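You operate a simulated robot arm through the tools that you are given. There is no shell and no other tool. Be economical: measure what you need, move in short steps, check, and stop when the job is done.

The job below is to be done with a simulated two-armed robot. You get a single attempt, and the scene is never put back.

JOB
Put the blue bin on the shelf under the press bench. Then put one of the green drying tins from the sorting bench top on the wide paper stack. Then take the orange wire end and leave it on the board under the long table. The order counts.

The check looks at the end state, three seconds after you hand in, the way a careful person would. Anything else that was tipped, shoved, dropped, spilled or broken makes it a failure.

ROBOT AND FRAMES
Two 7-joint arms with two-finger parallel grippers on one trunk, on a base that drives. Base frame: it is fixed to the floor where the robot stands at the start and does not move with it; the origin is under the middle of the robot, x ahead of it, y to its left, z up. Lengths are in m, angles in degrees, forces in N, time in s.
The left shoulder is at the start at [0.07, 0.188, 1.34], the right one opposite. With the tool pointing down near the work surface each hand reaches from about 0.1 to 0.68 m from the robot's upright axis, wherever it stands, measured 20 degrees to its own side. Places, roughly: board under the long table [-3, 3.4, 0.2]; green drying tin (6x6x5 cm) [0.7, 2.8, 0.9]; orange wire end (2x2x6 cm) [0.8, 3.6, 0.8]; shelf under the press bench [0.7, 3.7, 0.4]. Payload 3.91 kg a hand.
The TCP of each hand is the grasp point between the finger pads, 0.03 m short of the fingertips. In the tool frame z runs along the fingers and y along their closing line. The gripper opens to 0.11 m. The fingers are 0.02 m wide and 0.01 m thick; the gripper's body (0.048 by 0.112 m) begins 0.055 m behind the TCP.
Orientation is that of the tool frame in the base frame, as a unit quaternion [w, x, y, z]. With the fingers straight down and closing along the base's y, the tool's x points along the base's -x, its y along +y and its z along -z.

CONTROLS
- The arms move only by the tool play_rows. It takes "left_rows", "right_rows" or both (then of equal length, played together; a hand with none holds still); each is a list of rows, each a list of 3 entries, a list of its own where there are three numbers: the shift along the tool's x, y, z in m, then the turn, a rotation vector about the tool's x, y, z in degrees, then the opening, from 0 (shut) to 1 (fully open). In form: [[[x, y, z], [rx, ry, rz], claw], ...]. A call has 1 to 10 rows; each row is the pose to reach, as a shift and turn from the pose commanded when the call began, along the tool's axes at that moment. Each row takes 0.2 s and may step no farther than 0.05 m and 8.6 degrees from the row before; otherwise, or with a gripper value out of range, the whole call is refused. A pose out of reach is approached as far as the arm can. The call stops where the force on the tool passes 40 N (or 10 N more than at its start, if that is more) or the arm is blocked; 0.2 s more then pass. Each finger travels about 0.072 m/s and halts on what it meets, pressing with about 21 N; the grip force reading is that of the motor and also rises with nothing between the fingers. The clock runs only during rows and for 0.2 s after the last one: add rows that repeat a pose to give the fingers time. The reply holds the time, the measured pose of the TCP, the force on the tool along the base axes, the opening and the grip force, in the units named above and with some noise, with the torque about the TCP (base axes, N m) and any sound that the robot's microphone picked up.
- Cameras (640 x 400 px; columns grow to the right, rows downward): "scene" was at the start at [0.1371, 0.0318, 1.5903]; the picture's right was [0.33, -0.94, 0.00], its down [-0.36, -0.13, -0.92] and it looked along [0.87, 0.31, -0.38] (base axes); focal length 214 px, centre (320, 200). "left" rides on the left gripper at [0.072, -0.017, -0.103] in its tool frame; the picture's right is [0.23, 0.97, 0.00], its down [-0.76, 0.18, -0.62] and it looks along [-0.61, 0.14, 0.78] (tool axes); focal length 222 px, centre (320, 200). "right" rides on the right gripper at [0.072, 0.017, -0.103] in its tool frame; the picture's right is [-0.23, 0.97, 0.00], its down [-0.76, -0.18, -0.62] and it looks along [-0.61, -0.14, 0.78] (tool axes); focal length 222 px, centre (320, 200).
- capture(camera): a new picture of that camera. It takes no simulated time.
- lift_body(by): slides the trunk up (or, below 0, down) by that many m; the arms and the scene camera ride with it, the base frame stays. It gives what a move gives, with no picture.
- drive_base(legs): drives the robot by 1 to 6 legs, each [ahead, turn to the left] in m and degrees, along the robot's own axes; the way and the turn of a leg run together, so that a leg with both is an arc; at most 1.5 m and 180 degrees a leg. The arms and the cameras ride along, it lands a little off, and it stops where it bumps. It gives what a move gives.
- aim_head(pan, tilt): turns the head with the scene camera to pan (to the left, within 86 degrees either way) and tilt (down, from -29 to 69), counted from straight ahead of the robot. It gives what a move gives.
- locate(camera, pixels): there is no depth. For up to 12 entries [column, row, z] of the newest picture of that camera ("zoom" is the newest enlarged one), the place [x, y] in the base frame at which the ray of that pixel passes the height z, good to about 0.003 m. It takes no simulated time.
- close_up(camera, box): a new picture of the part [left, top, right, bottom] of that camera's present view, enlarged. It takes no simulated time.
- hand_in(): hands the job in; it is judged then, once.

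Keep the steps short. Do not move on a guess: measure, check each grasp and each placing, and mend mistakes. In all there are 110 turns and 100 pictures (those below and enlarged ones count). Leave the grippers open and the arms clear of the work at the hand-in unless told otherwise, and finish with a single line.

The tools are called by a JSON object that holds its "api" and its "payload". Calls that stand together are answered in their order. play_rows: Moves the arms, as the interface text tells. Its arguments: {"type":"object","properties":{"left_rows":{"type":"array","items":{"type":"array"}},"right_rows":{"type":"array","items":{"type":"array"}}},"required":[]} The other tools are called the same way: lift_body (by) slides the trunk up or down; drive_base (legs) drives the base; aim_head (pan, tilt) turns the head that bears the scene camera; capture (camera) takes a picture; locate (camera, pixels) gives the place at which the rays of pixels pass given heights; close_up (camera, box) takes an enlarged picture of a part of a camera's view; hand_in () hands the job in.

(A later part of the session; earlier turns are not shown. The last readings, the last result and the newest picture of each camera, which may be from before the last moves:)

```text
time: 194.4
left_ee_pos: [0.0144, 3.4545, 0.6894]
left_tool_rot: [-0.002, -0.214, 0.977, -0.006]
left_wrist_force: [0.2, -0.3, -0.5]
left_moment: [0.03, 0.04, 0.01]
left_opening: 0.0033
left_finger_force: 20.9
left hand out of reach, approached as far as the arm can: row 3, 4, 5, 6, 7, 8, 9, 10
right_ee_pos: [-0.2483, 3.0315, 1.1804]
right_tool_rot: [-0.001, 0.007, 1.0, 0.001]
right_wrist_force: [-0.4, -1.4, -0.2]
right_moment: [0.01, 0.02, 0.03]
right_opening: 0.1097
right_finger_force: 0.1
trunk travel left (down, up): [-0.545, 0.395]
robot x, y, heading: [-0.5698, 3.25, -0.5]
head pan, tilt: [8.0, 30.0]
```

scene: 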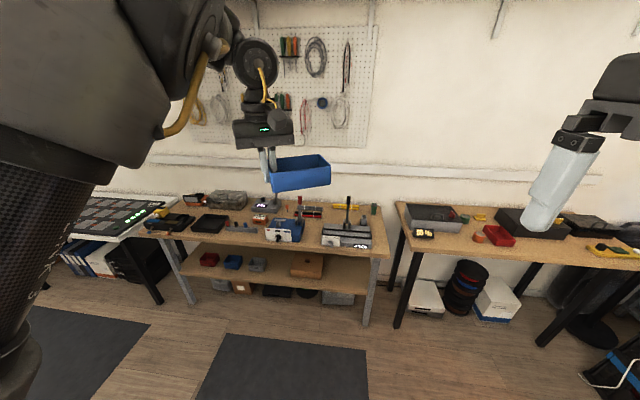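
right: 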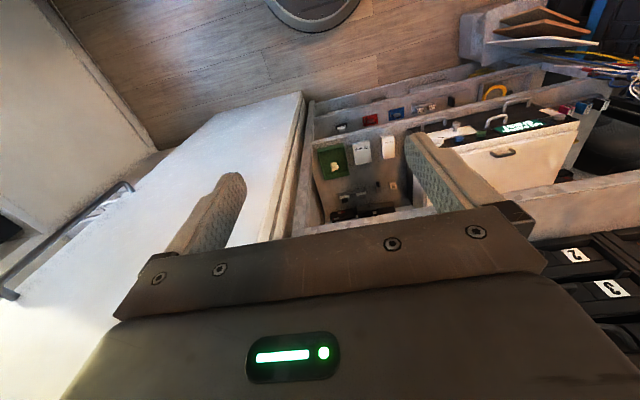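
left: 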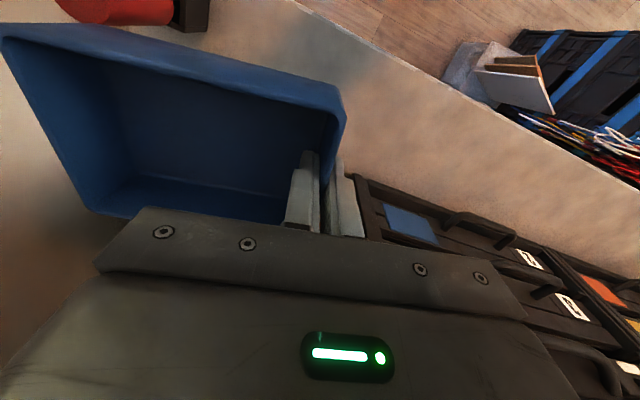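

The lower region works. I'll turn the hand to yaw 0 and lower the trunk.

{"api": "play_rows", "payload": {"left_rows": [[[0, 0, 0.02], [0, 0, 8.2], 0], [[0, 0, 0.04], [0, 0, 16.4], 0], [[0, 0, 0.06], [0, 0, 24.6], 0], [[0, 0, 0.1], [0, 0, 24.6], 0], [[0, 0, 0.1], [0, 0, 24.6], 0]]}}

{"api": "lift_body", "payload": {"by": -0.4}}

{"api": "aim_head", "payload": {"pan": 20, "tilt": 45}}

{"api": "capture", "payload": {"camera": "scene"}}

```text
time: 195.6
left_ee_pos: [0.0138, 3.4569, 0.5921]
left_tool_rot: [0.0, -0.001, 1.0, -0.007]
left_wrist_force: [0.5, 0.6, -1.2]
left_moment: [0.06, 0.01, -0.02]
left_opening: 0.0038
left_finger_force: 21.5
right_ee_pos: [-0.2495, 3.0329, 1.1812]
right_tool_rot: [-0.001, 0.007, 1.0, 0.001]
right_wrist_force: [-0.4, 0.1, 0.4]
right_moment: [-0.01, -0.02, 0.0]
right_opening: 0.1096
right_finger_force: 0.0
trunk travel left (down, up): [-0.545, 0.395]
robot x, y, heading: [-0.5647, 3.2553, -1.0]
head pan, tilt: [8.0, 30.0]
```

```text
time: 199.4
left_ee_pos: [0.0146, 3.4577, 0.1932]
left_tool_rot: [0.0, -0.001, 1.0, -0.007]
left_wrist_force: [-0.1, 0.6, -1.0]
left_moment: [0.04, -0.02, 0.0]
left_opening: 0.0039
left_finger_force: 20.8
right_ee_pos: [-0.2481, 3.0331, 0.7821]
right_tool_rot: [-0.001, 0.007, 1.0, 0.001]
right_wrist_force: [-0.7, -0.2, 0.1]
right_moment: [0.0, 0.03, -0.01]
right_opening: 0.11
right_finger_force: 0.0
trunk travel left (down, up): [-0.145, 0.795]
robot x, y, heading: [-0.5669, 3.2508, -0.4]
head pan, tilt: [8.0, 30.0]
```

```text
time: 200.2
left_ee_pos: [0.014, 3.4572, 0.193]
left_tool_rot: [-0.001, -0.002, 1.0, -0.006]
left_wrist_force: [-0.5, -0.2, 0.3]
left_moment: [0.02, -0.02, 0.02]
left_opening: 0.0034
left_finger_force: 21.1
right_ee_pos: [-0.2499, 3.0326, 0.7808]
right_tool_rot: [0.0, 0.007, 1.0, 0.001]
right_wrist_force: [0.2, -0.2, 0.8]
right_moment: [-0.01, -0.03, -0.02]
right_opening: 0.1099
right_finger_force: 0.1
trunk travel left (down, up): [-0.145, 0.795]
robot x, y, heading: [-0.5664, 3.2509, -0.6]
head pan, tilt: [20.0, 45.0]
```

```text
43 pictures are left
```

scene: 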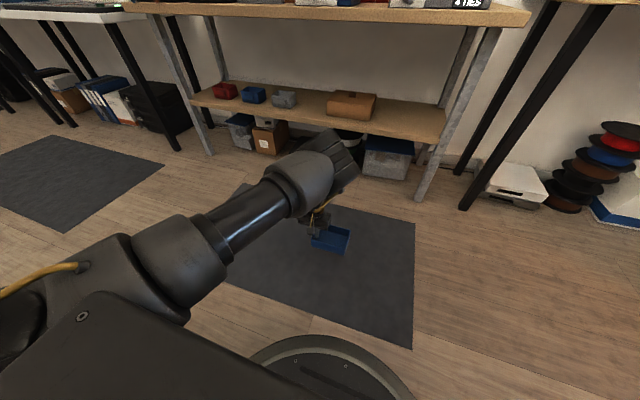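

The tray hovers above the mat. I'll lower to near contact.

{"api": "lift_body", "payload": {"by": -0.13}}

{"api": "play_rows", "payload": {"left_rows": [[[0, 0, 0.003], [0, 0, 0], 0], [[0, 0, 0.006], [0, 0, 0], 0], [[0, 0, 0.009], [0, 0, 0], 0], [[0, 0, 0.012], [0, 0, 0], 0]]}}

```text
time: 201.7
left_ee_pos: [0.0153, 3.4573, 0.063]
left_tool_rot: [0.0, 0.0, 1.0, -0.006]
left_wrist_force: [0.2, -0.1, -0.5]
left_moment: [0.02, 0.02, 0.01]
left_opening: 0.0036
left_finger_force: 21.1
right_ee_pos: [-0.2489, 3.0331, 0.6506]
right_tool_rot: [0.0, 0.008, 1.0, 0.001]
right_wrist_force: [0.2, 0.1, -0.4]
right_moment: [-0.01, -0.01, -0.01]
right_opening: 0.1099
right_finger_force: 0.0
trunk travel left (down, up): [-0.015, 0.925]
robot x, y, heading: [-0.5652, 3.2527, -0.9]
head pan, tilt: [20.0, 45.0]
```

```text
time: 202.7
left_ee_pos: [0.0151, 3.4586, 0.0506]
left_tool_rot: [0.0, 0.0, 1.0, -0.007]
left_wrist_force: [0.1, 0.1, -1.6]
left_moment: [0.03, 0.0, 0.03]
left_opening: 0.0037
left_finger_force: 21.3
right_ee_pos: [-0.2487, 3.0331, 0.651]
right_tool_rot: [0.001, 0.008, 1.0, 0.0]
right_wrist_force: [-0.2, 0.9, -0.5]
right_moment: [0.01, -0.03, -0.04]
right_opening: 0.11
right_finger_force: 0.1
trunk travel left (down, up): [-0.015, 0.925]
robot x, y, heading: [-0.5667, 3.2521, -0.5]
head pan, tilt: [20.0, 45.0]
```

No contact force yet, so I'll go on in small steps.

{"api": "play_rows", "payload": {"left_rows": [[[0, 0, 0.003], [0, 0, 0], 0], [[0, 0, 0.006], [0, 0, 0], 0], [[0, 0, 0.008], [0, 0, 0], 0]]}}

{"api": "close_up", "payload": {"camera": "scene", "box": [270, 180, 398, 260]}}

```text
time: 203.5
left_ee_pos: [0.0153, 3.4568, 0.0442]
left_tool_rot: [-0.001, -0.002, 1.0, -0.006]
left_wrist_force: [0.5, -0.1, -1.6]
left_moment: [0.07, -0.01, -0.01]
left_opening: 0.0036
left_finger_force: 21.3
right_ee_pos: [-0.2492, 3.0331, 0.6524]
right_tool_rot: [0.001, 0.008, 1.0, 0.001]
right_wrist_force: [0.4, -0.5, 0.3]
right_moment: [0.02, 0.0, -0.01]
right_opening: 0.1098
right_finger_force: 0.0
trunk travel left (down, up): [-0.015, 0.925]
robot x, y, heading: [-0.5634, 3.2534, -0.6]
head pan, tilt: [20.0, 45.0]
```

```text
5.00 times, centred on (334, 220) of scene
```

zoom: 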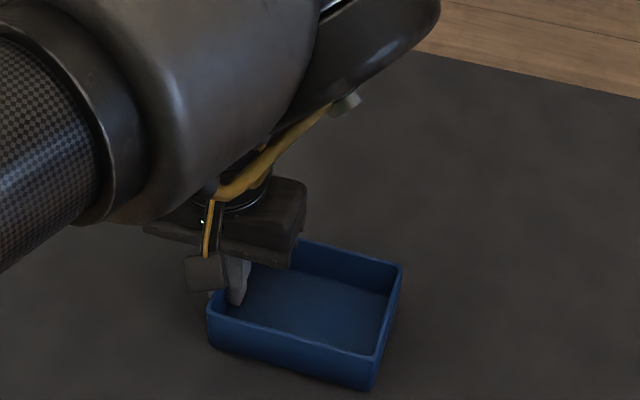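

It's very close, so I'll take two more small steps and then open partly.

{"api": "play_rows", "payload": {"left_rows": [[[0, 0, 0.003], [0, 0, 0], 0], [[0, 0, 0.005], [0, 0, 0], 0], [[0, 0, 0.005], [0, 0, 0], 0], [[0, 0, 0.005], [0, 0, 0], 0.3], [[0, 0, 0.005], [0, 0, 0], 0.6], [[0, 0, 0.005], [0, 0, 0], 1], [[0, 0, 0.005], [0, 0, 0], 1], [[0, 0, 0.005], [0, 0, 0], 1]]}}

```text
time: 205.3
left_ee_pos: [0.0158, 3.4577, 0.0374]
left_tool_rot: [0.0, -0.001, 1.0, -0.006]
left_wrist_force: [-0.2, 0.4, 0.1]
left_moment: [0.01, 0.02, 0.0]
left_opening: 0.1098
left_finger_force: 0.0
right_ee_pos: [-0.2482, 3.0323, 0.6506]
right_tool_rot: [0.0, 0.007, 1.0, 0.0]
right_wrist_force: [-0.4, 0.2, 0.1]
right_moment: [0.02, 0.01, 0.02]
right_opening: 0.1099
right_finger_force: 0.0
trunk travel left (down, up): [-0.015, 0.925]
robot x, y, heading: [-0.5644, 3.2537, -0.9]
head pan, tilt: [20.0, 45.0]
```

Released. I'll raise the trunk 0.2 m and pitch the hand 45°.

{"api": "lift_body", "payload": {"by": 0.22}}

{"api": "play_rows", "payload": {"left_rows": [[[0, 0, 0], [0, -7.5, 0], 1], [[0, 0, 0], [0, -15, 0], 1], [[0, 0, 0], [0, -22.5, 0], 1], [[0, 0, 0], [0, -30, 0], 1], [[0, 0, 0], [0, -37.5, 0], 1], [[0, 0, 0], [0, -45, 0], 1], [[0, 0, 0], [0, -45, 0], 1]]}}

{"api": "capture", "payload": {"camera": "left"}}

```text
time: 207.7
left_ee_pos: [0.016, 3.4577, 0.2576]
left_tool_rot: [0.0, -0.001, 1.0, -0.006]
left_wrist_force: [0.5, -0.8, -0.1]
left_moment: [0.01, -0.02, -0.03]
left_opening: 0.1101
left_finger_force: 0.1
right_ee_pos: [-0.249, 3.0333, 0.8714]
right_tool_rot: [0.0, 0.008, 1.0, 0.0]
right_wrist_force: [0.8, 0.4, 0.6]
right_moment: [-0.01, 0.0, 0.02]
right_opening: 0.11
right_finger_force: 0.0
trunk travel left (down, up): [-0.235, 0.705]
robot x, y, heading: [-0.568, 3.2545, -0.7]
head pan, tilt: [20.0, 45.0]
```

```text
time: 209.3
left_ee_pos: [0.035, 3.5145, 0.2492]
left_tool_rot: [0.383, -0.003, 0.924, -0.006]
left_wrist_force: [-0.2, 0.2, 0.2]
left_moment: [0.04, 0.01, 0.0]
left_opening: 0.1103
left_finger_force: 0.1
left hand out of reach, approached as far as the arm can: row 2, 3, 4, 5, 6, 7
right_ee_pos: [-0.2494, 3.0337, 0.871]
right_tool_rot: [0.0, 0.008, 1.0, 0.001]
right_wrist_force: [0.2, -0.1, -0.7]
right_moment: [0.01, 0.01, 0.0]
right_opening: 0.11
right_finger_force: 0.1
trunk travel left (down, up): [-0.235, 0.705]
robot x, y, heading: [-0.5668, 3.2505, -0.6]
head pan, tilt: [20.0, 45.0]
```

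```text
41 pictures are left
```

left: 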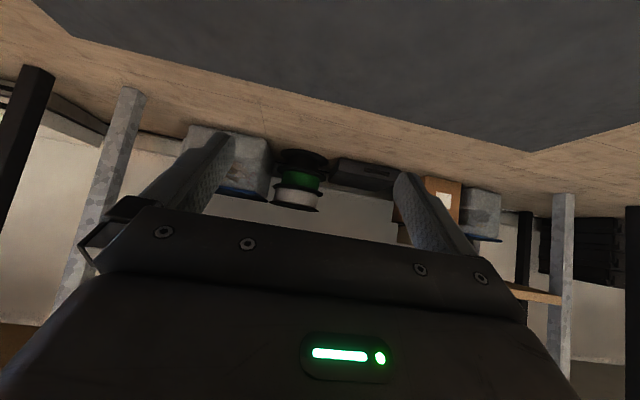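

The 45° pitch was reached with a small sideways drift. Now I'll measure the tray on the floor.

{"api": "close_up", "payload": {"camera": "scene", "box": [270, 180, 430, 280]}}

```text
4.00 times, centred on (350, 230) of scene
```

zoom: 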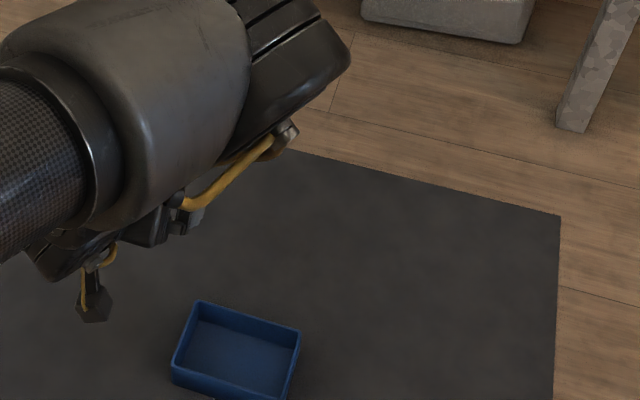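

{"api": "locate", "payload": {"camera": "zoom", "pixels": [[173, 358, 0.053], [198, 302, 0.053], [299, 333, 0.053], [285, 397, 0.053]]}}

```text
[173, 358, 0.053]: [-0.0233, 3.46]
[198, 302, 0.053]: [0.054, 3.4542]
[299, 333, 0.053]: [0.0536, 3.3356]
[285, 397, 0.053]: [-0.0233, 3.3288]
```

The tray's left wall is at y of about 3.457, with its middle at x of about 0.015. Turning the base −5.5° brings the hand over it with a matching yaw.

{"api": "drive_base", "payload": {"legs": [[0, -5.5]]}}

{"api": "play_rows", "payload": {"left_rows": [[[0.04, 0, 0.0], [0, 0, 0], 1], [[0.08, 0, 0.005], [0, 0, 0], 1], [[0.12, 0, 0.01], [0, 0, 0], 1], [[0.15, 0, 0.0146], [0, 0, 0], 1], [[0.15, 0, 0.0146], [0, 0, 0], 1]]}}

{"api": "capture", "payload": {"camera": "left"}}

```text
time: 210.2
left_ee_pos: [0.0564, 3.455, 0.2492]
left_tool_rot: [0.382, 0.041, 0.923, -0.024]
left_wrist_force: [-0.6, 0.3, -0.1]
left_moment: [-0.01, 0.02, -0.03]
left_opening: 0.11
left_finger_force: 0.0
right_ee_pos: [-0.2721, 3.0041, 0.8714]
right_tool_rot: [0.001, 0.054, 0.999, 0.001]
right_wrist_force: [0.3, 0.4, 0.4]
right_moment: [-0.02, -0.04, 0.02]
right_opening: 0.1101
right_finger_force: 0.1
trunk travel left (down, up): [-0.235, 0.705]
robot x, y, heading: [-0.569, 3.254, -6.3]
head pan, tilt: [20.0, 45.0]
```

```text
time: 211.4
left_ee_pos: [-0.0357, 3.4674, 0.1302]
left_tool_rot: [0.381, 0.042, 0.923, -0.026]
left_wrist_force: [-0.3, -0.7, 0.3]
left_moment: [-0.01, 0.02, 0.0]
left_opening: 0.11
left_finger_force: 0.1
left hand out of reach, approached as far as the arm can: row 1, 2, 3, 4, 5
right_ee_pos: [-0.2708, 3.0045, 0.8712]
right_tool_rot: [0.0, 0.054, 0.999, 0.001]
right_wrist_force: [1.0, 0.1, -0.8]
right_moment: [0.01, -0.02, 0.02]
right_opening: 0.1096
right_finger_force: 0.1
trunk travel left (down, up): [-0.235, 0.705]
robot x, y, heading: [-0.5667, 3.2537, -6.1]
head pan, tilt: [20.0, 45.0]
```

```text
39 pictures are left
```

left: 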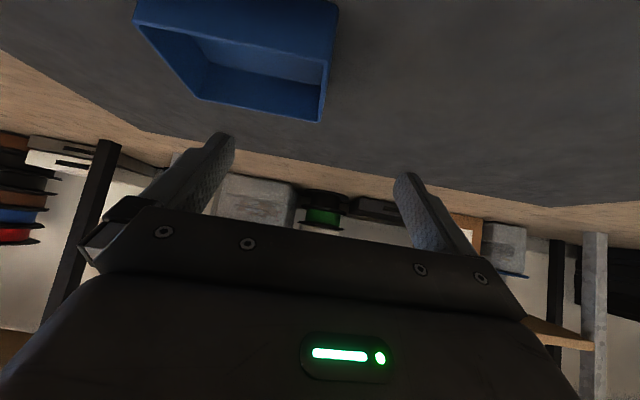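

The left wall lies on the approach line (projected contact at about (320,98)). I'll advance along the fingers.

{"api": "play_rows", "payload": {"left_rows": [[[0.012, -0.002, 0.02], [0, 0, 0], 1], [[0.0243, -0.005, 0.045], [0, 0, 0], 1], [[0.0243, -0.005, 0.07], [0, 0, 0], 1], [[0.0243, -0.005, 0.085], [0, 0, 0], 1], [[0.0243, -0.005, 0.095], [0, 0, 0], 1], [[0.0243, -0.005, 0.095], [0, 0, 0], 1]]}}

{"api": "capture", "payload": {"camera": "left"}}

```text
time: 213.0
left_ee_pos: [0.0345, 3.4909, 0.0588]
left_tool_rot: [0.394, 0.031, 0.919, -0.004]
left_wrist_force: [0.6, -0.3, 0.8]
left_moment: [0.03, 0.01, -0.01]
left_opening: 0.1103
left_finger_force: 0.1
right_ee_pos: [-0.2732, 3.006, 0.8716]
right_tool_rot: [0.0, 0.054, 0.999, 0.001]
right_wrist_force: [0.9, -0.1, 0.4]
right_moment: [0.0, 0.03, 0.02]
right_opening: 0.1098
right_finger_force: 0.0
trunk travel left (down, up): [-0.235, 0.705]
robot x, y, heading: [-0.5639, 3.2545, -6.1]
head pan, tilt: [20.0, 45.0]
stopped in row 6 (left hand): the arm was blocked; the commanded pose is now the measured one
```

```text
38 pictures are left
```

left: 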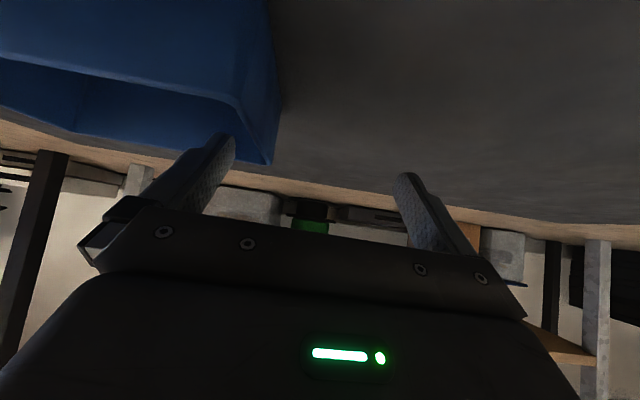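

The arm drifted 3 cm outward, at its limit, but the inner finger is still inside. I'll draw back slightly, then turn the base −3° to centre the wall between the fingers.

{"api": "play_rows", "payload": {"left_rows": [[[0.01, 0, -0.012], [0, 0, 0], 1], [[0.03, 0, -0.012], [0, 0, 0], 1], [[0.03, 0, -0.012], [0, 0, 0], 1]]}}

{"api": "drive_base", "payload": {"legs": [[0, -3]]}}

{"api": "capture", "payload": {"camera": "left"}}

```text
time: 214.0
left_ee_pos: [0.0278, 3.535, 0.0614]
left_tool_rot: [0.408, 0.025, 0.912, 0.02]
left_wrist_force: [-0.7, -0.1, -0.3]
left_moment: [-0.07, 0.03, -0.01]
left_opening: 0.1099
left_finger_force: 0.0
right_ee_pos: [-0.2715, 3.0039, 0.8708]
right_tool_rot: [0.0, 0.055, 0.999, 0.001]
right_wrist_force: [-0.4, -0.8, 0.3]
right_moment: [0.0, -0.02, 0.01]
right_opening: 0.1099
right_finger_force: 0.0
trunk travel left (down, up): [-0.235, 0.705]
robot x, y, heading: [-0.5646, 3.2541, -6.3]
head pan, tilt: [20.0, 45.0]
stopped in row 3 (left hand): the arm was blocked; the commanded pose is now the measured one
```

```text
time: 214.8
left_ee_pos: [0.041, 3.5036, 0.0597]
left_tool_rot: [0.409, 0.049, 0.911, 0.009]
left_wrist_force: [-0.8, 0.0, 0.0]
left_moment: [0.05, -0.01, 0.01]
left_opening: 0.1101
left_finger_force: 0.2
right_ee_pos: [-0.2847, 2.9883, 0.8713]
right_tool_rot: [0.0, 0.082, 0.997, 0.001]
right_wrist_force: [0.4, -0.2, 0.6]
right_moment: [0.01, -0.02, 0.0]
right_opening: 0.11
right_finger_force: 0.1
trunk travel left (down, up): [-0.235, 0.705]
robot x, y, heading: [-0.5684, 3.2533, -9.2]
head pan, tilt: [20.0, 45.0]
```

```text
37 pictures are left
```

left: 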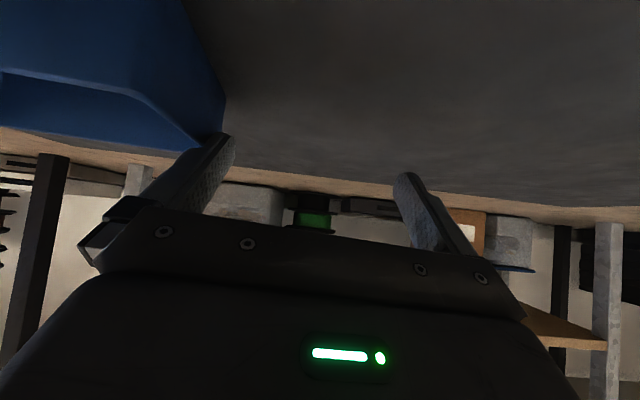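

The arm drifts outward near its limit. Reaching lower relative to the shoulder should ease the pitch, so I'll raise the trunk and then inspect before lowering the arm again.

{"api": "lift_body", "payload": {"by": 0.2}}

{"api": "play_rows", "payload": {"left_rows": [[[0, -0.01, -0.03], [0, 2.5, -0.7], 1], [[0.03, -0.02, 0.0], [0, 2.5, -1.4], 1], [[0.06, -0.03, 0.03], [0, 2.5, -1.4], 1], [[0.08, -0.03, 0.05], [0, 2.5, -1.4], 1], [[0.08, -0.03, 0.05], [0, 2.5, -1.4], 1]]}}

{"api": "capture", "payload": {"camera": "scene"}}

```text
time: 217.0
left_ee_pos: [0.0412, 3.504, 0.261]
left_tool_rot: [0.408, 0.049, 0.912, 0.01]
left_wrist_force: [0.1, 0.9, 0.5]
left_moment: [0.03, 0.0, -0.02]
left_opening: 0.1101
left_finger_force: 0.0
right_ee_pos: [-0.2847, 2.9882, 1.0704]
right_tool_rot: [0.0, 0.083, 0.997, 0.001]
right_wrist_force: [0.2, -0.7, -0.2]
right_moment: [-0.01, 0.0, 0.01]
right_opening: 0.1098
right_finger_force: 0.0
trunk travel left (down, up): [-0.435, 0.505]
robot x, y, heading: [-0.567, 3.2502, -9.0]
head pan, tilt: [20.0, 45.0]
```

```text
time: 218.2
left_ee_pos: [0.0158, 3.4803, 0.1912]
left_tool_rot: [0.389, 0.037, 0.921, 0.005]
left_wrist_force: [0.7, 0.1, -0.9]
left_moment: [-0.02, -0.01, 0.01]
left_opening: 0.1102
left_finger_force: 0.1
left hand out of reach, approached as far as the arm can: row 4, 5
right_ee_pos: [-0.2838, 2.9901, 1.0716]
right_tool_rot: [0.0, 0.081, 0.997, 0.001]
right_wrist_force: [0.5, 0.0, 0.5]
right_moment: [-0.02, 0.05, -0.01]
right_opening: 0.1101
right_finger_force: 0.0
trunk travel left (down, up): [-0.435, 0.505]
robot x, y, heading: [-0.5683, 3.2525, -9.3]
head pan, tilt: [20.0, 45.0]
```

```text
36 pictures are left
```

scene: 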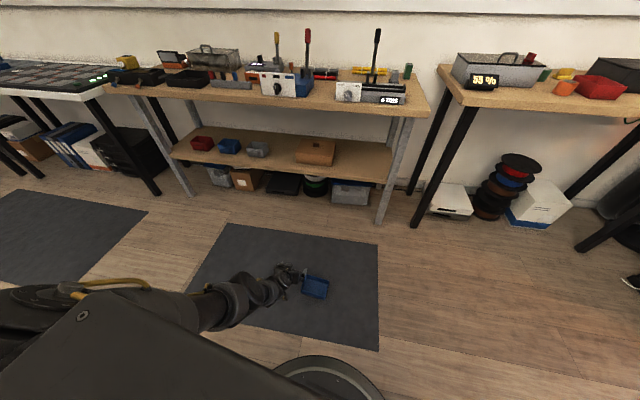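

The arm is almost straight now. I'll measure the tray again and move the base closer.

{"api": "close_up", "payload": {"camera": "scene", "box": [250, 245, 378, 325]}}

```text
5.00 times, centred on (314, 285) of scene
```

zoom: 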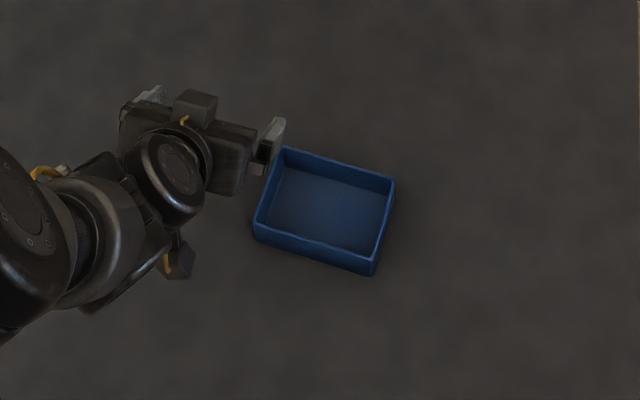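

{"api": "locate", "payload": {"camera": "zoom", "pixels": [[256, 222, 0.053], [281, 150, 0.053], [394, 180, 0.053], [374, 257, 0.053]]}}

```text
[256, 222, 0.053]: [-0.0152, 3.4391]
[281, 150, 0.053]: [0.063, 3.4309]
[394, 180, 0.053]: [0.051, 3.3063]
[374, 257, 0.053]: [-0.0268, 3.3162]
```

The left wall's middle is now at (0.024, 3.435) with yaw −6°. I'll drive 0.1 m closer and turn −4°.

{"api": "drive_base", "payload": {"legs": [[0.1, 0], [0, -4]]}}

```text
time: 219.8
left_ee_pos: [0.129, 3.4201, 0.1913]
left_tool_rot: [0.388, 0.07, 0.919, -0.008]
left_wrist_force: [0.4, -0.4, -0.2]
left_moment: [0.0, 0.02, -0.01]
left_opening: 0.1102
left_finger_force: 0.1
right_ee_pos: [-0.207, 2.9512, 1.0692]
right_tool_rot: [0.0, 0.118, 0.993, 0.001]
right_wrist_force: [-0.2, -0.3, -0.2]
right_moment: [0.04, 0.01, -0.01]
right_opening: 0.1101
right_finger_force: 0.0
trunk travel left (down, up): [-0.435, 0.505]
robot x, y, heading: [-0.4708, 3.237, -13.3]
head pan, tilt: [20.0, 45.0]
```

I'll move to the pre-grasp point and align the yaw, then check drift.

{"api": "play_rows", "payload": {"left_rows": [[[0.035, 0, -0.01], [0, 0, 0], 1], [[0.07, 0, -0.02], [0, 0, 0], 1], [[0.107, -0.001, -0.03], [0.1, 0.2, -1], 1], [[0.144, -0.001, -0.04], [0.2, 0.4, -2], 1], [[0.179, -0.002, -0.05], [0.3, 0.6, -2.8], 1], [[0.179, -0.002, -0.05], [0.3, 0.6, -2.8], 1]]}}

{"api": "capture", "payload": {"camera": "left"}}

```text
time: 221.2
left_ee_pos: [-0.0384, 3.4505, 0.1225]
left_tool_rot: [0.384, 0.049, 0.922, -0.021]
left_wrist_force: [0.8, -0.3, 0.1]
left_moment: [0.0, 0.01, 0.0]
left_opening: 0.1099
left_finger_force: 0.1
left hand out of reach, approached as far as the arm can: row 3, 4, 5, 6
right_ee_pos: [-0.2058, 2.9518, 1.0703]
right_tool_rot: [0.0, 0.118, 0.993, 0.0]
right_wrist_force: [0.8, 0.5, 0.2]
right_moment: [-0.01, 0.03, 0.0]
right_opening: 0.11
right_finger_force: 0.1
trunk travel left (down, up): [-0.435, 0.505]
robot x, y, heading: [-0.4641, 3.2372, -13.2]
head pan, tilt: [20.0, 45.0]
```

```text
34 pictures are left
```

left: 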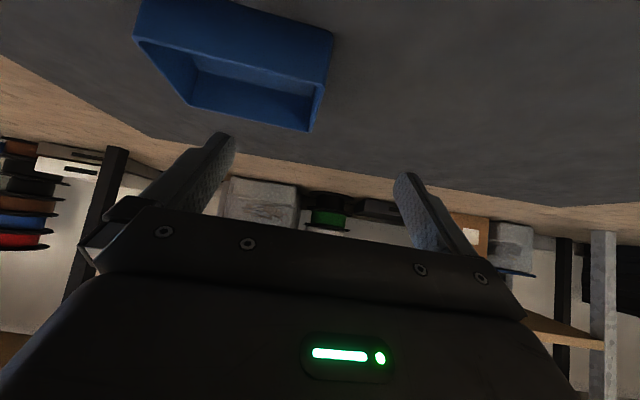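

Alignment is good. Next I'll move forward level by about 0.06 m, then lower with the trunk, which keeps the arm shape.

{"api": "play_rows", "payload": {"left_rows": [[[-0.015, -0.003, 0.015], [0, 0, 0], 1], [[-0.03, -0.006, 0.03], [0, 0, 0], 1], [[-0.045, -0.009, 0.045], [0, 0, 0], 1], [[-0.045, -0.009, 0.045], [0, 0, 0], 1]]}}

{"api": "capture", "payload": {"camera": "left"}}

```text
time: 222.2
left_ee_pos: [0.0127, 3.4355, 0.1368]
left_tool_rot: [0.384, 0.049, 0.922, -0.02]
left_wrist_force: [0.0, 0.2, 0.6]
left_moment: [-0.03, 0.02, 0.01]
left_opening: 0.1098
left_finger_force: 0.0
left hand out of reach, approached as far as the arm can: row 2, 3, 4
right_ee_pos: [-0.2069, 2.9538, 1.0706]
right_tool_rot: [0.0, 0.117, 0.993, 0.001]
right_wrist_force: [-0.3, 0.6, 0.6]
right_moment: [0.02, -0.01, -0.04]
right_opening: 0.11
right_finger_force: 0.0
trunk travel left (down, up): [-0.435, 0.505]
robot x, y, heading: [-0.4702, 3.2367, -13.3]
head pan, tilt: [20.0, 45.0]
```

```text
33 pictures are left
```

left: 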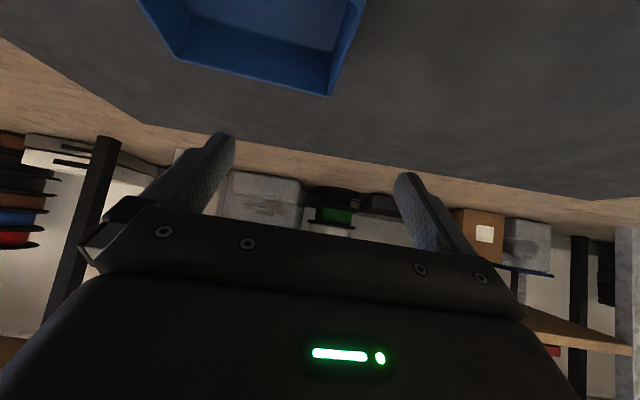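

The wall is under the hand's centre (projected (344,44), wall at about (350,44)). I'll lower the trunk 0.092 m.

{"api": "lift_body", "payload": {"by": -0.092}}

{"api": "capture", "payload": {"camera": "left"}}

```text
time: 223.4
left_ee_pos: [0.0134, 3.4365, 0.0446]
left_tool_rot: [0.383, 0.049, 0.922, -0.021]
left_wrist_force: [-0.2, -0.3, 0.1]
left_moment: [-0.01, 0.05, 0.0]
left_opening: 0.11
left_finger_force: 0.0
right_ee_pos: [-0.2069, 2.9537, 0.9797]
right_tool_rot: [0.0, 0.117, 0.993, 0.001]
right_wrist_force: [-0.4, 0.5, 0.7]
right_moment: [0.01, 0.0, -0.01]
right_opening: 0.11
right_finger_force: 0.0
trunk travel left (down, up): [-0.343, 0.597]
robot x, y, heading: [-0.4681, 3.2378, -13.4]
head pan, tilt: [20.0, 45.0]
```

```text
32 pictures are left
```

left: 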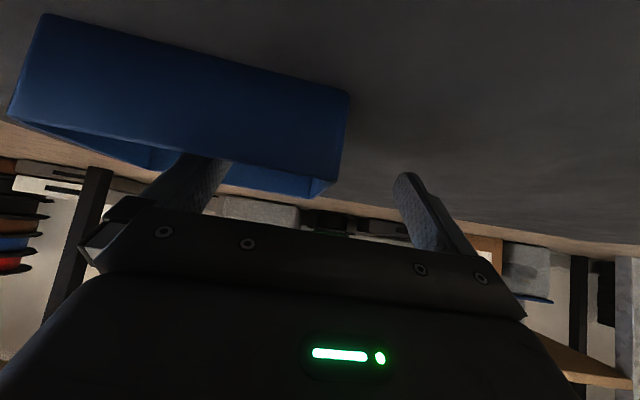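

The fingers straddle the left wall. I'll close.

{"api": "play_rows", "payload": {"left_rows": [[[0, 0, 0], [0, 0, 0], 0], [[0, 0, 0], [0, 0, 0], 0], [[0, 0, 0], [0, 0, 0], 0], [[0, 0, 0], [0, 0, 0], 0], [[0, 0, 0], [0, 0, 0], 0], [[0, 0, 0], [0, 0, 0], 0]]}}

{"api": "lift_body", "payload": {"by": 0.4}}

{"api": "capture", "payload": {"camera": "left"}}

```text
time: 224.8
left_ee_pos: [0.0134, 3.4353, 0.0443]
left_tool_rot: [0.383, 0.049, 0.922, -0.02]
left_wrist_force: [-0.2, 1.0, -0.2]
left_moment: [0.01, 0.0, -0.01]
left_opening: 0.0036
left_finger_force: 20.7
right_ee_pos: [-0.2073, 2.9533, 0.9784]
right_tool_rot: [0.0, 0.117, 0.993, 0.0]
right_wrist_force: [0.0, -1.0, -0.5]
right_moment: [-0.01, -0.02, 0.03]
right_opening: 0.1099
right_finger_force: 0.0
trunk travel left (down, up): [-0.343, 0.597]
robot x, y, heading: [-0.4705, 3.2366, -13.3]
head pan, tilt: [20.0, 45.0]
```

```text
time: 228.7
left_ee_pos: [0.0129, 3.436, 0.445]
left_tool_rot: [0.383, 0.048, 0.922, -0.019]
left_wrist_force: [-0.6, -0.2, -0.5]
left_moment: [0.05, 0.01, 0.01]
left_opening: 0.0034
left_finger_force: 21.4
right_ee_pos: [-0.2059, 2.9529, 1.3789]
right_tool_rot: [0.0, 0.118, 0.993, 0.0]
right_wrist_force: [0.2, 0.0, -0.5]
right_moment: [-0.02, 0.0, -0.03]
right_opening: 0.1098
right_finger_force: 0.1
trunk travel left (down, up): [-0.743, 0.197]
robot x, y, heading: [-0.4689, 3.2375, -13.2]
head pan, tilt: [20.0, 45.0]
```

```text
31 pictures are left
```

left: 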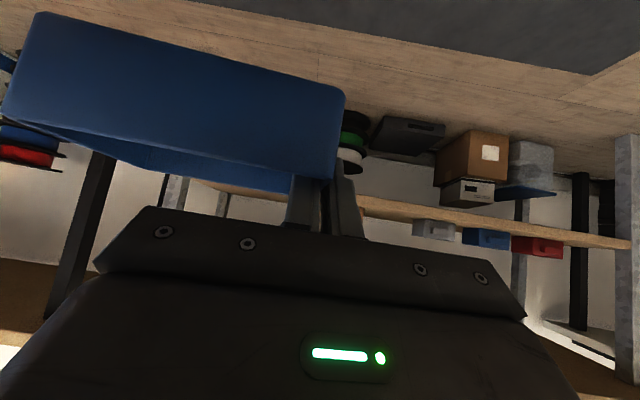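

The tray is held firmly in the pitched hand. I'll raise 0.03 m for clearance, turn −1.5°, and drive straight toward the shelf gap, stopping short to check.

{"api": "lift_body", "payload": {"by": 0.035}}

{"api": "drive_base", "payload": {"legs": [[0, -1.5], [0.4, 0]]}}

{"api": "aim_head", "payload": {"pan": 20, "tilt": 50}}

{"api": "capture", "payload": {"camera": "scene"}}

{"api": "capture", "payload": {"camera": "left"}}

```text
time: 229.4
left_ee_pos: [0.0128, 3.436, 0.4794]
left_tool_rot: [0.383, 0.048, 0.922, -0.02]
left_wrist_force: [0.7, 0.1, -0.6]
left_moment: [0.05, 0.01, -0.01]
left_opening: 0.0034
left_finger_force: 21.0
right_ee_pos: [-0.2056, 2.9543, 1.4143]
right_tool_rot: [0.0, 0.117, 0.993, 0.0]
right_wrist_force: [-0.2, 0.6, 0.4]
right_moment: [-0.01, -0.01, 0.03]
right_opening: 0.1099
right_finger_force: 0.0
trunk travel left (down, up): [-0.778, 0.162]
robot x, y, heading: [-0.4666, 3.2373, -13.1]
head pan, tilt: [20.0, 45.0]
```

```text
time: 232.3
left_ee_pos: [0.4081, 3.3248, 0.479]
left_tool_rot: [0.382, 0.058, 0.922, -0.024]
left_wrist_force: [0.3, 0.2, -0.2]
left_moment: [0.04, 0.03, -0.02]
left_opening: 0.0035
left_finger_force: 20.9
right_ee_pos: [0.1781, 2.8454, 1.4146]
right_tool_rot: [0.0, 0.128, 0.992, 0.002]
right_wrist_force: [-0.5, 0.3, 0.8]
right_moment: [0.04, 0.0, -0.01]
right_opening: 0.11
right_finger_force: 0.1
trunk travel left (down, up): [-0.778, 0.162]
robot x, y, heading: [-0.0794, 3.1375, -14.6]
head pan, tilt: [20.0, 45.0]
```

```text
time: 233.0
left_ee_pos: [0.4074, 3.3236, 0.4785]
left_tool_rot: [0.382, 0.058, 0.922, -0.024]
left_wrist_force: [0.2, -0.3, -1.0]
left_moment: [0.07, -0.01, 0.03]
left_opening: 0.0038
left_finger_force: 21.5
right_ee_pos: [0.1784, 2.8456, 1.4138]
right_tool_rot: [0.001, 0.128, 0.992, 0.001]
right_wrist_force: [0.3, -0.6, -0.5]
right_moment: [0.01, 0.02, 0.0]
right_opening: 0.1099
right_finger_force: 0.0
trunk travel left (down, up): [-0.778, 0.162]
robot x, y, heading: [-0.078, 3.1312, -14.7]
head pan, tilt: [20.0, 50.0]
```

```text
30 pictures are left
```

scene: 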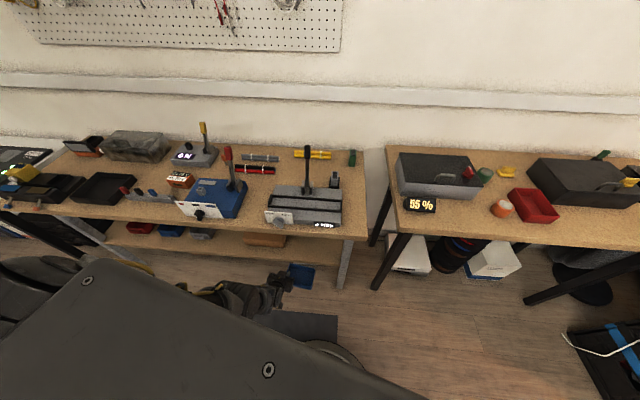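

```text
29 pictures are left
```

left: 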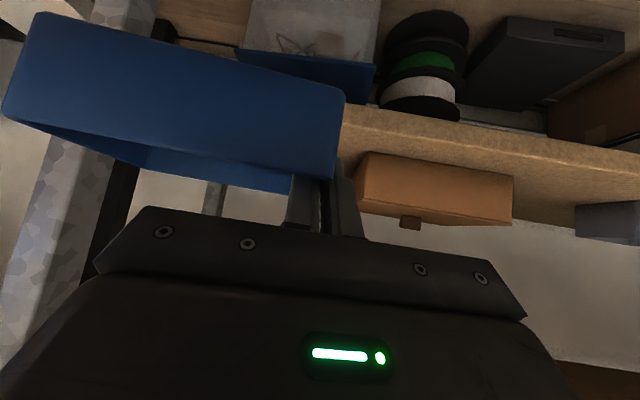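

The tray is clear of the leg on the left and the brown box on the right. I'll drive 0.17 m more.

{"api": "drive_base", "payload": {"legs": [[0.17, 0]]}}

{"api": "capture", "payload": {"camera": "left"}}

```text
time: 234.4
left_ee_pos: [0.5719, 3.2817, 0.4804]
left_tool_rot: [0.383, 0.058, 0.922, -0.024]
left_wrist_force: [-1.0, 0.3, -1.2]
left_moment: [0.01, -0.03, 0.05]
left_opening: 0.0036
left_finger_force: 21.2
right_ee_pos: [0.3414, 2.8041, 1.4145]
right_tool_rot: [0.002, 0.127, 0.992, 0.001]
right_wrist_force: [-0.4, 0.3, 0.0]
right_moment: [0.0, -0.03, -0.03]
right_opening: 0.1098
right_finger_force: 0.0
trunk travel left (down, up): [-0.778, 0.162]
robot x, y, heading: [0.0852, 3.0939, -14.7]
head pan, tilt: [20.0, 50.0]
```

```text
28 pictures are left
```

left: 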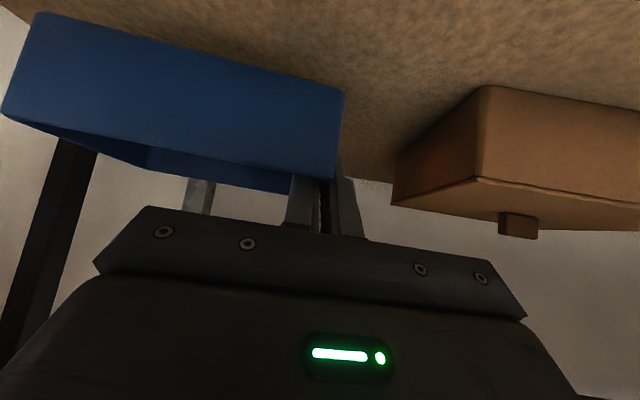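

The tray is over the shelf surface with the box well to the right. I'll lower 0.03 m, then feel for contact in small steps.

{"api": "lift_body", "payload": {"by": -0.03}}

{"api": "lift_body", "payload": {"by": -0.006}}

{"api": "capture", "payload": {"camera": "left"}}

```text
time: 235.2
left_ee_pos: [0.5709, 3.2809, 0.4484]
left_tool_rot: [0.382, 0.058, 0.922, -0.024]
left_wrist_force: [-0.2, 0.1, -1.7]
left_moment: [0.05, 0.0, -0.04]
left_opening: 0.0033
left_finger_force: 21.1
right_ee_pos: [0.3435, 2.8035, 1.3849]
right_tool_rot: [0.0, 0.127, 0.992, 0.001]
right_wrist_force: [0.2, -0.3, -0.2]
right_moment: [0.01, -0.02, 0.0]
right_opening: 0.1099
right_finger_force: 0.0
trunk travel left (down, up): [-0.748, 0.192]
robot x, y, heading: [0.085, 3.092, -14.5]
head pan, tilt: [20.0, 50.0]
```

```text
time: 235.7
left_ee_pos: [0.5716, 3.2819, 0.4435]
left_tool_rot: [0.382, 0.059, 0.922, -0.024]
left_wrist_force: [-0.2, -0.2, -0.7]
left_moment: [0.06, -0.01, -0.04]
left_opening: 0.0035
left_finger_force: 20.9
right_ee_pos: [0.344, 2.8045, 1.3781]
right_tool_rot: [0.0, 0.127, 0.992, 0.0]
right_wrist_force: [0.7, -0.3, -0.1]
right_moment: [0.0, 0.0, 0.02]
right_opening: 0.1101
right_finger_force: 0.1
trunk travel left (down, up): [-0.742, 0.198]
robot x, y, heading: [0.0887, 3.0915, -14.4]
head pan, tilt: [20.0, 50.0]
```

```text
27 pictures are left
```

left: 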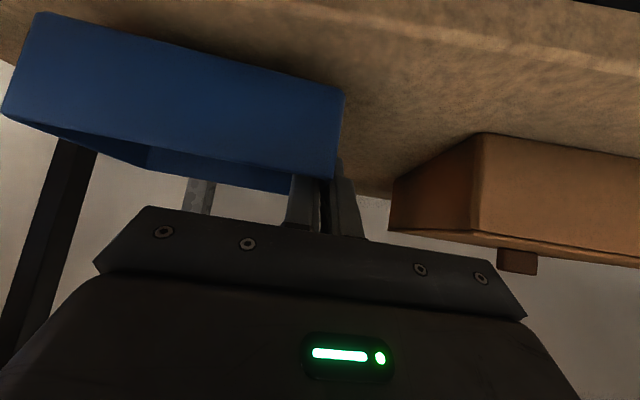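

The force is still just the tray's weight, so I'll go on in small steps.

{"api": "lift_body", "payload": {"by": -0.005}}

{"api": "lift_body", "payload": {"by": -0.005}}

{"api": "capture", "payload": {"camera": "left"}}

```text
time: 236.3
left_ee_pos: [0.5729, 3.2819, 0.4391]
left_tool_rot: [0.382, 0.058, 0.922, -0.024]
left_wrist_force: [0.1, -0.2, -1.4]
left_moment: [0.05, 0.02, 0.0]
left_opening: 0.0036
left_finger_force: 20.9
right_ee_pos: [0.3426, 2.8037, 1.3737]
right_tool_rot: [0.0, 0.127, 0.992, 0.0]
right_wrist_force: [-0.2, -0.4, 0.2]
right_moment: [-0.01, 0.01, 0.0]
right_opening: 0.1101
right_finger_force: 0.0
trunk travel left (down, up): [-0.737, 0.203]
robot x, y, heading: [0.0847, 3.0938, -14.6]
head pan, tilt: [20.0, 50.0]
```

```text
time: 236.8
left_ee_pos: [0.5714, 3.2815, 0.4339]
left_tool_rot: [0.382, 0.057, 0.922, -0.023]
left_wrist_force: [0.3, -0.6, -1.5]
left_moment: [0.09, -0.01, 0.04]
left_opening: 0.0034
left_finger_force: 21.7
right_ee_pos: [0.3425, 2.8029, 1.3678]
right_tool_rot: [0.0, 0.127, 0.992, 0.001]
right_wrist_force: [0.5, 0.0, -0.3]
right_moment: [-0.01, -0.02, 0.0]
right_opening: 0.1101
right_finger_force: 0.1
trunk travel left (down, up): [-0.732, 0.208]
robot x, y, heading: [0.0886, 3.0922, -14.7]
head pan, tilt: [20.0, 50.0]
```

```text
26 pictures are left
```

left: 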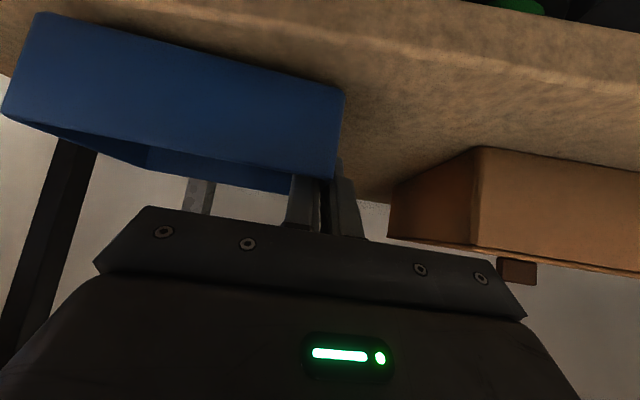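

Still free. I'll check the shelf height with this camera: its front edge is near (440,45), known to be at x of about 0.52, and the box's bottom corner is near (475,148).

{"api": "locate", "payload": {"camera": "left", "pixels": [[440, 45, 0.36], [440, 45, 0.38], [440, 45, 0.4], [475, 148, 0.36], [475, 148, 0.38], [475, 148, 0.4]]}}

```text
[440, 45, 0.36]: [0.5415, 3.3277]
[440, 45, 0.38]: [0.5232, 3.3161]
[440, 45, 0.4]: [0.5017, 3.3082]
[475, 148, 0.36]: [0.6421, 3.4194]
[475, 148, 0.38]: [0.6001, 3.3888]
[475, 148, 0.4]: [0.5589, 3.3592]
```

The shelf surface is at about z 0.38, so contact should come at TCP of about 0.425. I'll go down further.

{"api": "lift_body", "payload": {"by": -0.005}}

{"api": "lift_body", "payload": {"by": -0.004}}

{"api": "capture", "payload": {"camera": "left"}}

```text
time: 237.4
left_ee_pos: [0.5727, 3.2824, 0.4283]
left_tool_rot: [0.382, 0.058, 0.922, -0.024]
left_wrist_force: [0.0, -0.2, -0.9]
left_moment: [0.06, 0.01, 0.02]
left_opening: 0.0035
left_finger_force: 21.2
right_ee_pos: [0.343, 2.8034, 1.3629]
right_tool_rot: [0.0, 0.127, 0.992, 0.001]
right_wrist_force: [0.3, -0.8, -0.6]
right_moment: [0.03, -0.05, 0.03]
right_opening: 0.1101
right_finger_force: 0.1
trunk travel left (down, up): [-0.727, 0.213]
robot x, y, heading: [0.0872, 3.0922, -14.3]
head pan, tilt: [20.0, 50.0]
```

```text
time: 237.9
left_ee_pos: [0.5715, 3.2812, 0.4258]
left_tool_rot: [0.383, 0.058, 0.922, -0.024]
left_wrist_force: [-1.4, 0.1, 3.7]
left_moment: [0.01, -0.07, 0.0]
left_opening: 0.0033
left_finger_force: 21.7
right_ee_pos: [0.343, 2.8034, 1.3603]
right_tool_rot: [0.0, 0.127, 0.992, 0.001]
right_wrist_force: [0.1, 0.2, 0.1]
right_moment: [-0.03, -0.01, 0.0]
right_opening: 0.1099
right_finger_force: 0.1
trunk travel left (down, up): [-0.723, 0.217]
robot x, y, heading: [0.0873, 3.0907, -14.4]
head pan, tilt: [20.0, 50.0]
```

```text
25 pictures are left
```

left: 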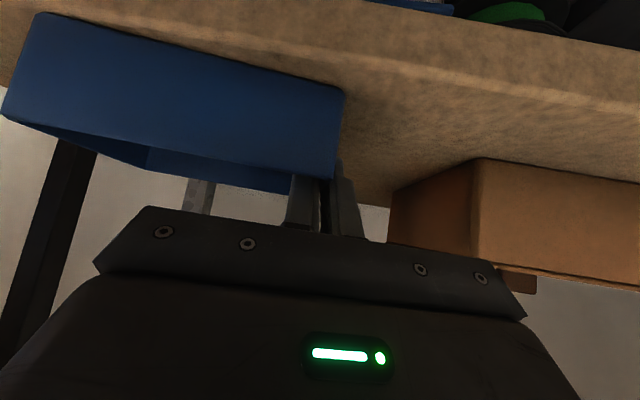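

Contact was felt (+3.7 N) and the tray's front edge is inside the shelf edge. I'll open partly and withdraw along the fingers.

{"api": "play_rows", "payload": {"left_rows": [[[0, 0, 0], [0, 0, 0], 0.25], [[0, 0, 0], [0, 0, 0], 0.45], [[0, 0, 0], [0, 0, 0], 0.45], [[0, 0, 0], [0, 0, 0], 0.45]]}}

{"api": "play_rows", "payload": {"left_rows": [[[0, 0, -0.02], [0, 0, 0], 0.45], [[0, 0, -0.045], [0, 0, 0], 0.45], [[0, 0, -0.075], [0, 0, 0], 0.45], [[0, 0, -0.1], [0, 0, 0], 0.45]]}}

{"api": "capture", "payload": {"camera": "left"}}

```text
time: 238.9
left_ee_pos: [0.5726, 3.2817, 0.4237]
left_tool_rot: [0.382, 0.058, 0.922, -0.024]
left_wrist_force: [-0.4, -0.2, -0.2]
left_moment: [0.0, -0.02, 0.01]
left_opening: 0.0493
left_finger_force: 0.0
right_ee_pos: [0.3423, 2.8018, 1.3596]
right_tool_rot: [0.001, 0.128, 0.992, 0.002]
right_wrist_force: [-0.1, 0.5, 0.8]
right_moment: [0.02, -0.02, -0.02]
right_opening: 0.1102
right_finger_force: 0.1
trunk travel left (down, up): [-0.723, 0.217]
robot x, y, heading: [0.09, 3.0914, -14.6]
head pan, tilt: [20.0, 50.0]
```

```text
time: 239.9
left_ee_pos: [0.5011, 3.2907, 0.4976]
left_tool_rot: [0.382, 0.057, 0.922, -0.024]
left_wrist_force: [0.5, -1.1, -0.3]
left_moment: [0.03, 0.01, -0.01]
left_opening: 0.0493
left_finger_force: 0.1
right_ee_pos: [0.3406, 2.8036, 1.3593]
right_tool_rot: [0.0, 0.127, 0.992, 0.0]
right_wrist_force: [0.2, 0.3, -0.3]
right_moment: [0.03, -0.04, -0.03]
right_opening: 0.1103
right_finger_force: 0.1
trunk travel left (down, up): [-0.723, 0.217]
robot x, y, heading: [0.0863, 3.0911, -14.7]
head pan, tilt: [20.0, 50.0]
```

```text
24 pictures are left
```

left: 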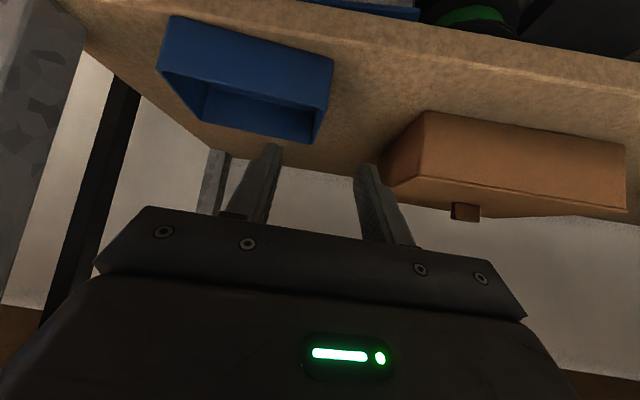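

The blue bin stands fully on the press bench shelf, free of the box and leg. Next is the green tin. In the last head picture it is at about (484,174), so I'll measure it roughly and then back away from the shelf.

{"api": "locate", "payload": {"camera": "scene", "pixels": [[484, 172, 0.88], [502, 206, 0.88], [420, 238, 0.83], [480, 195, 0.83]]}}

{"api": "drive_base", "payload": {"legs": [[-0.55, 0], [0, -75]]}}

```text
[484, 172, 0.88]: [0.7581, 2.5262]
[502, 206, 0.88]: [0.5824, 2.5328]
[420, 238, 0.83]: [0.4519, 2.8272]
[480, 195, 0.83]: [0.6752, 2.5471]
```

```text
time: 246.3
left_ee_pos: [-0.1589, 2.8774, 0.4963]
left_tool_rot: [0.286, 0.615, 0.689, -0.255]
left_wrist_force: [-0.5, 0.1, -0.2]
left_moment: [-0.01, 0.03, -0.01]
left_opening: 0.0496
left_finger_force: 0.0
right_ee_pos: [-0.6713, 2.9161, 1.36]
right_tool_rot: [0.0, 0.712, 0.702, 0.001]
right_wrist_force: [0.2, -0.7, 0.2]
right_moment: [0.03, 0.0, -0.01]
right_opening: 0.1102
right_finger_force: 0.1
trunk travel left (down, up): [-0.723, 0.217]
robot x, y, heading: [-0.4502, 3.2313, -90.6]
head pan, tilt: [20.0, 50.0]
```

The tin is near (0.72, 2.53). I'll drive to (−0.45, 2.3), face the bench, raise the trunk and look.

{"api": "drive_base", "payload": {"legs": [[0.93, 0], [0, 90.6]]}}

{"api": "lift_body", "payload": {"by": 0.21}}

{"api": "play_rows", "payload": {"left_rows": [[[-0.035, 0, -0.035], [0, 0, 0], 0.8], [[-0.07, 0, -0.07], [0, 0, 0], 0.8], [[-0.105, 0, -0.105], [0, 0, 0], 0.8], [[-0.14, 0, -0.14], [0, 0, 0], 0.8], [[-0.175, 0, -0.175], [0, 0, 0], 0.8], [[-0.21, 0, -0.21], [0, 0, 0], 0.8], [[-0.21, 0, -0.21], [0, 0, 0], 0.8]]}}

{"api": "aim_head", "payload": {"pan": 10, "tilt": 35}}

{"api": "capture", "payload": {"camera": "scene"}}

```text
time: 255.1
left_ee_pos: [-0.1141, 2.5983, 0.496]
left_tool_rot: [0.383, -0.058, 0.922, 0.024]
left_wrist_force: [0.7, 0.1, -0.4]
left_moment: [-0.03, -0.02, 0.04]
left_opening: 0.0495
left_finger_force: 0.1
right_ee_pos: [-0.1469, 2.0844, 1.359]
right_tool_rot: [0.0, 0.001, 1.0, 0.001]
right_wrist_force: [0.5, 0.3, -0.2]
right_moment: [-0.02, 0.03, 0.02]
right_opening: 0.1101
right_finger_force: 0.1
trunk travel left (down, up): [-0.723, 0.217]
robot x, y, heading: [-0.4651, 2.2996, 0.2]
head pan, tilt: [20.0, 50.0]
```

```text
time: 257.3
left_ee_pos: [-0.1145, 2.5974, 0.7062]
left_tool_rot: [0.382, -0.058, 0.922, 0.025]
left_wrist_force: [-0.3, -1.2, -0.4]
left_moment: [-0.01, -0.02, 0.01]
left_opening: 0.0496
left_finger_force: 0.1
right_ee_pos: [-0.1471, 2.0858, 1.5697]
right_tool_rot: [0.0, 0.002, 1.0, 0.001]
right_wrist_force: [0.0, 0.3, -0.2]
right_moment: [-0.01, -0.01, 0.0]
right_opening: 0.1099
right_finger_force: 0.0
trunk travel left (down, up): [-0.933, 0.007]
robot x, y, heading: [-0.4676, 2.3012, 0.2]
head pan, tilt: [20.0, 50.0]
```

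```text
time: 258.9
left_ee_pos: [-0.1141, 2.5978, 1.0047]
left_tool_rot: [0.383, -0.058, 0.922, 0.024]
left_wrist_force: [-0.2, 0.7, 0.2]
left_moment: [-0.04, 0.02, 0.01]
left_opening: 0.0881
left_finger_force: 0.1
right_ee_pos: [-0.1478, 2.0859, 1.5686]
right_tool_rot: [0.0, 0.002, 1.0, 0.001]
right_wrist_force: [0.2, 0.2, 0.4]
right_moment: [0.02, 0.04, 0.01]
right_opening: 0.1102
right_finger_force: 0.0
trunk travel left (down, up): [-0.933, 0.007]
robot x, y, heading: [-0.4668, 2.2991, -0.1]
head pan, tilt: [20.0, 50.0]
```

```text
time: 259.7
left_ee_pos: [-0.115, 2.5985, 1.0053]
left_tool_rot: [0.382, -0.059, 0.922, 0.024]
left_wrist_force: [0.2, -0.5, -0.3]
left_moment: [0.0, 0.0, 0.01]
left_opening: 0.0881
left_finger_force: 0.0
right_ee_pos: [-0.1475, 2.0848, 1.5684]
right_tool_rot: [0.0, 0.002, 1.0, 0.001]
right_wrist_force: [1.0, -0.4, -0.3]
right_moment: [0.0, 0.0, -0.02]
right_opening: 0.1099
right_finger_force: 0.0
trunk travel left (down, up): [-0.933, 0.007]
robot x, y, heading: [-0.4696, 2.3023, -0.1]
head pan, tilt: [10.0, 35.0]
```

```text
23 pictures are left
```

scene: 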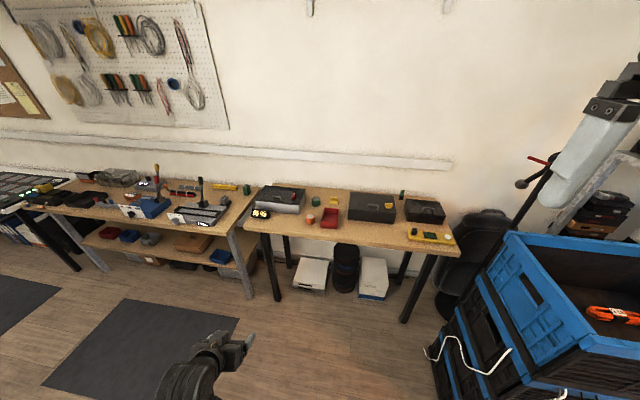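

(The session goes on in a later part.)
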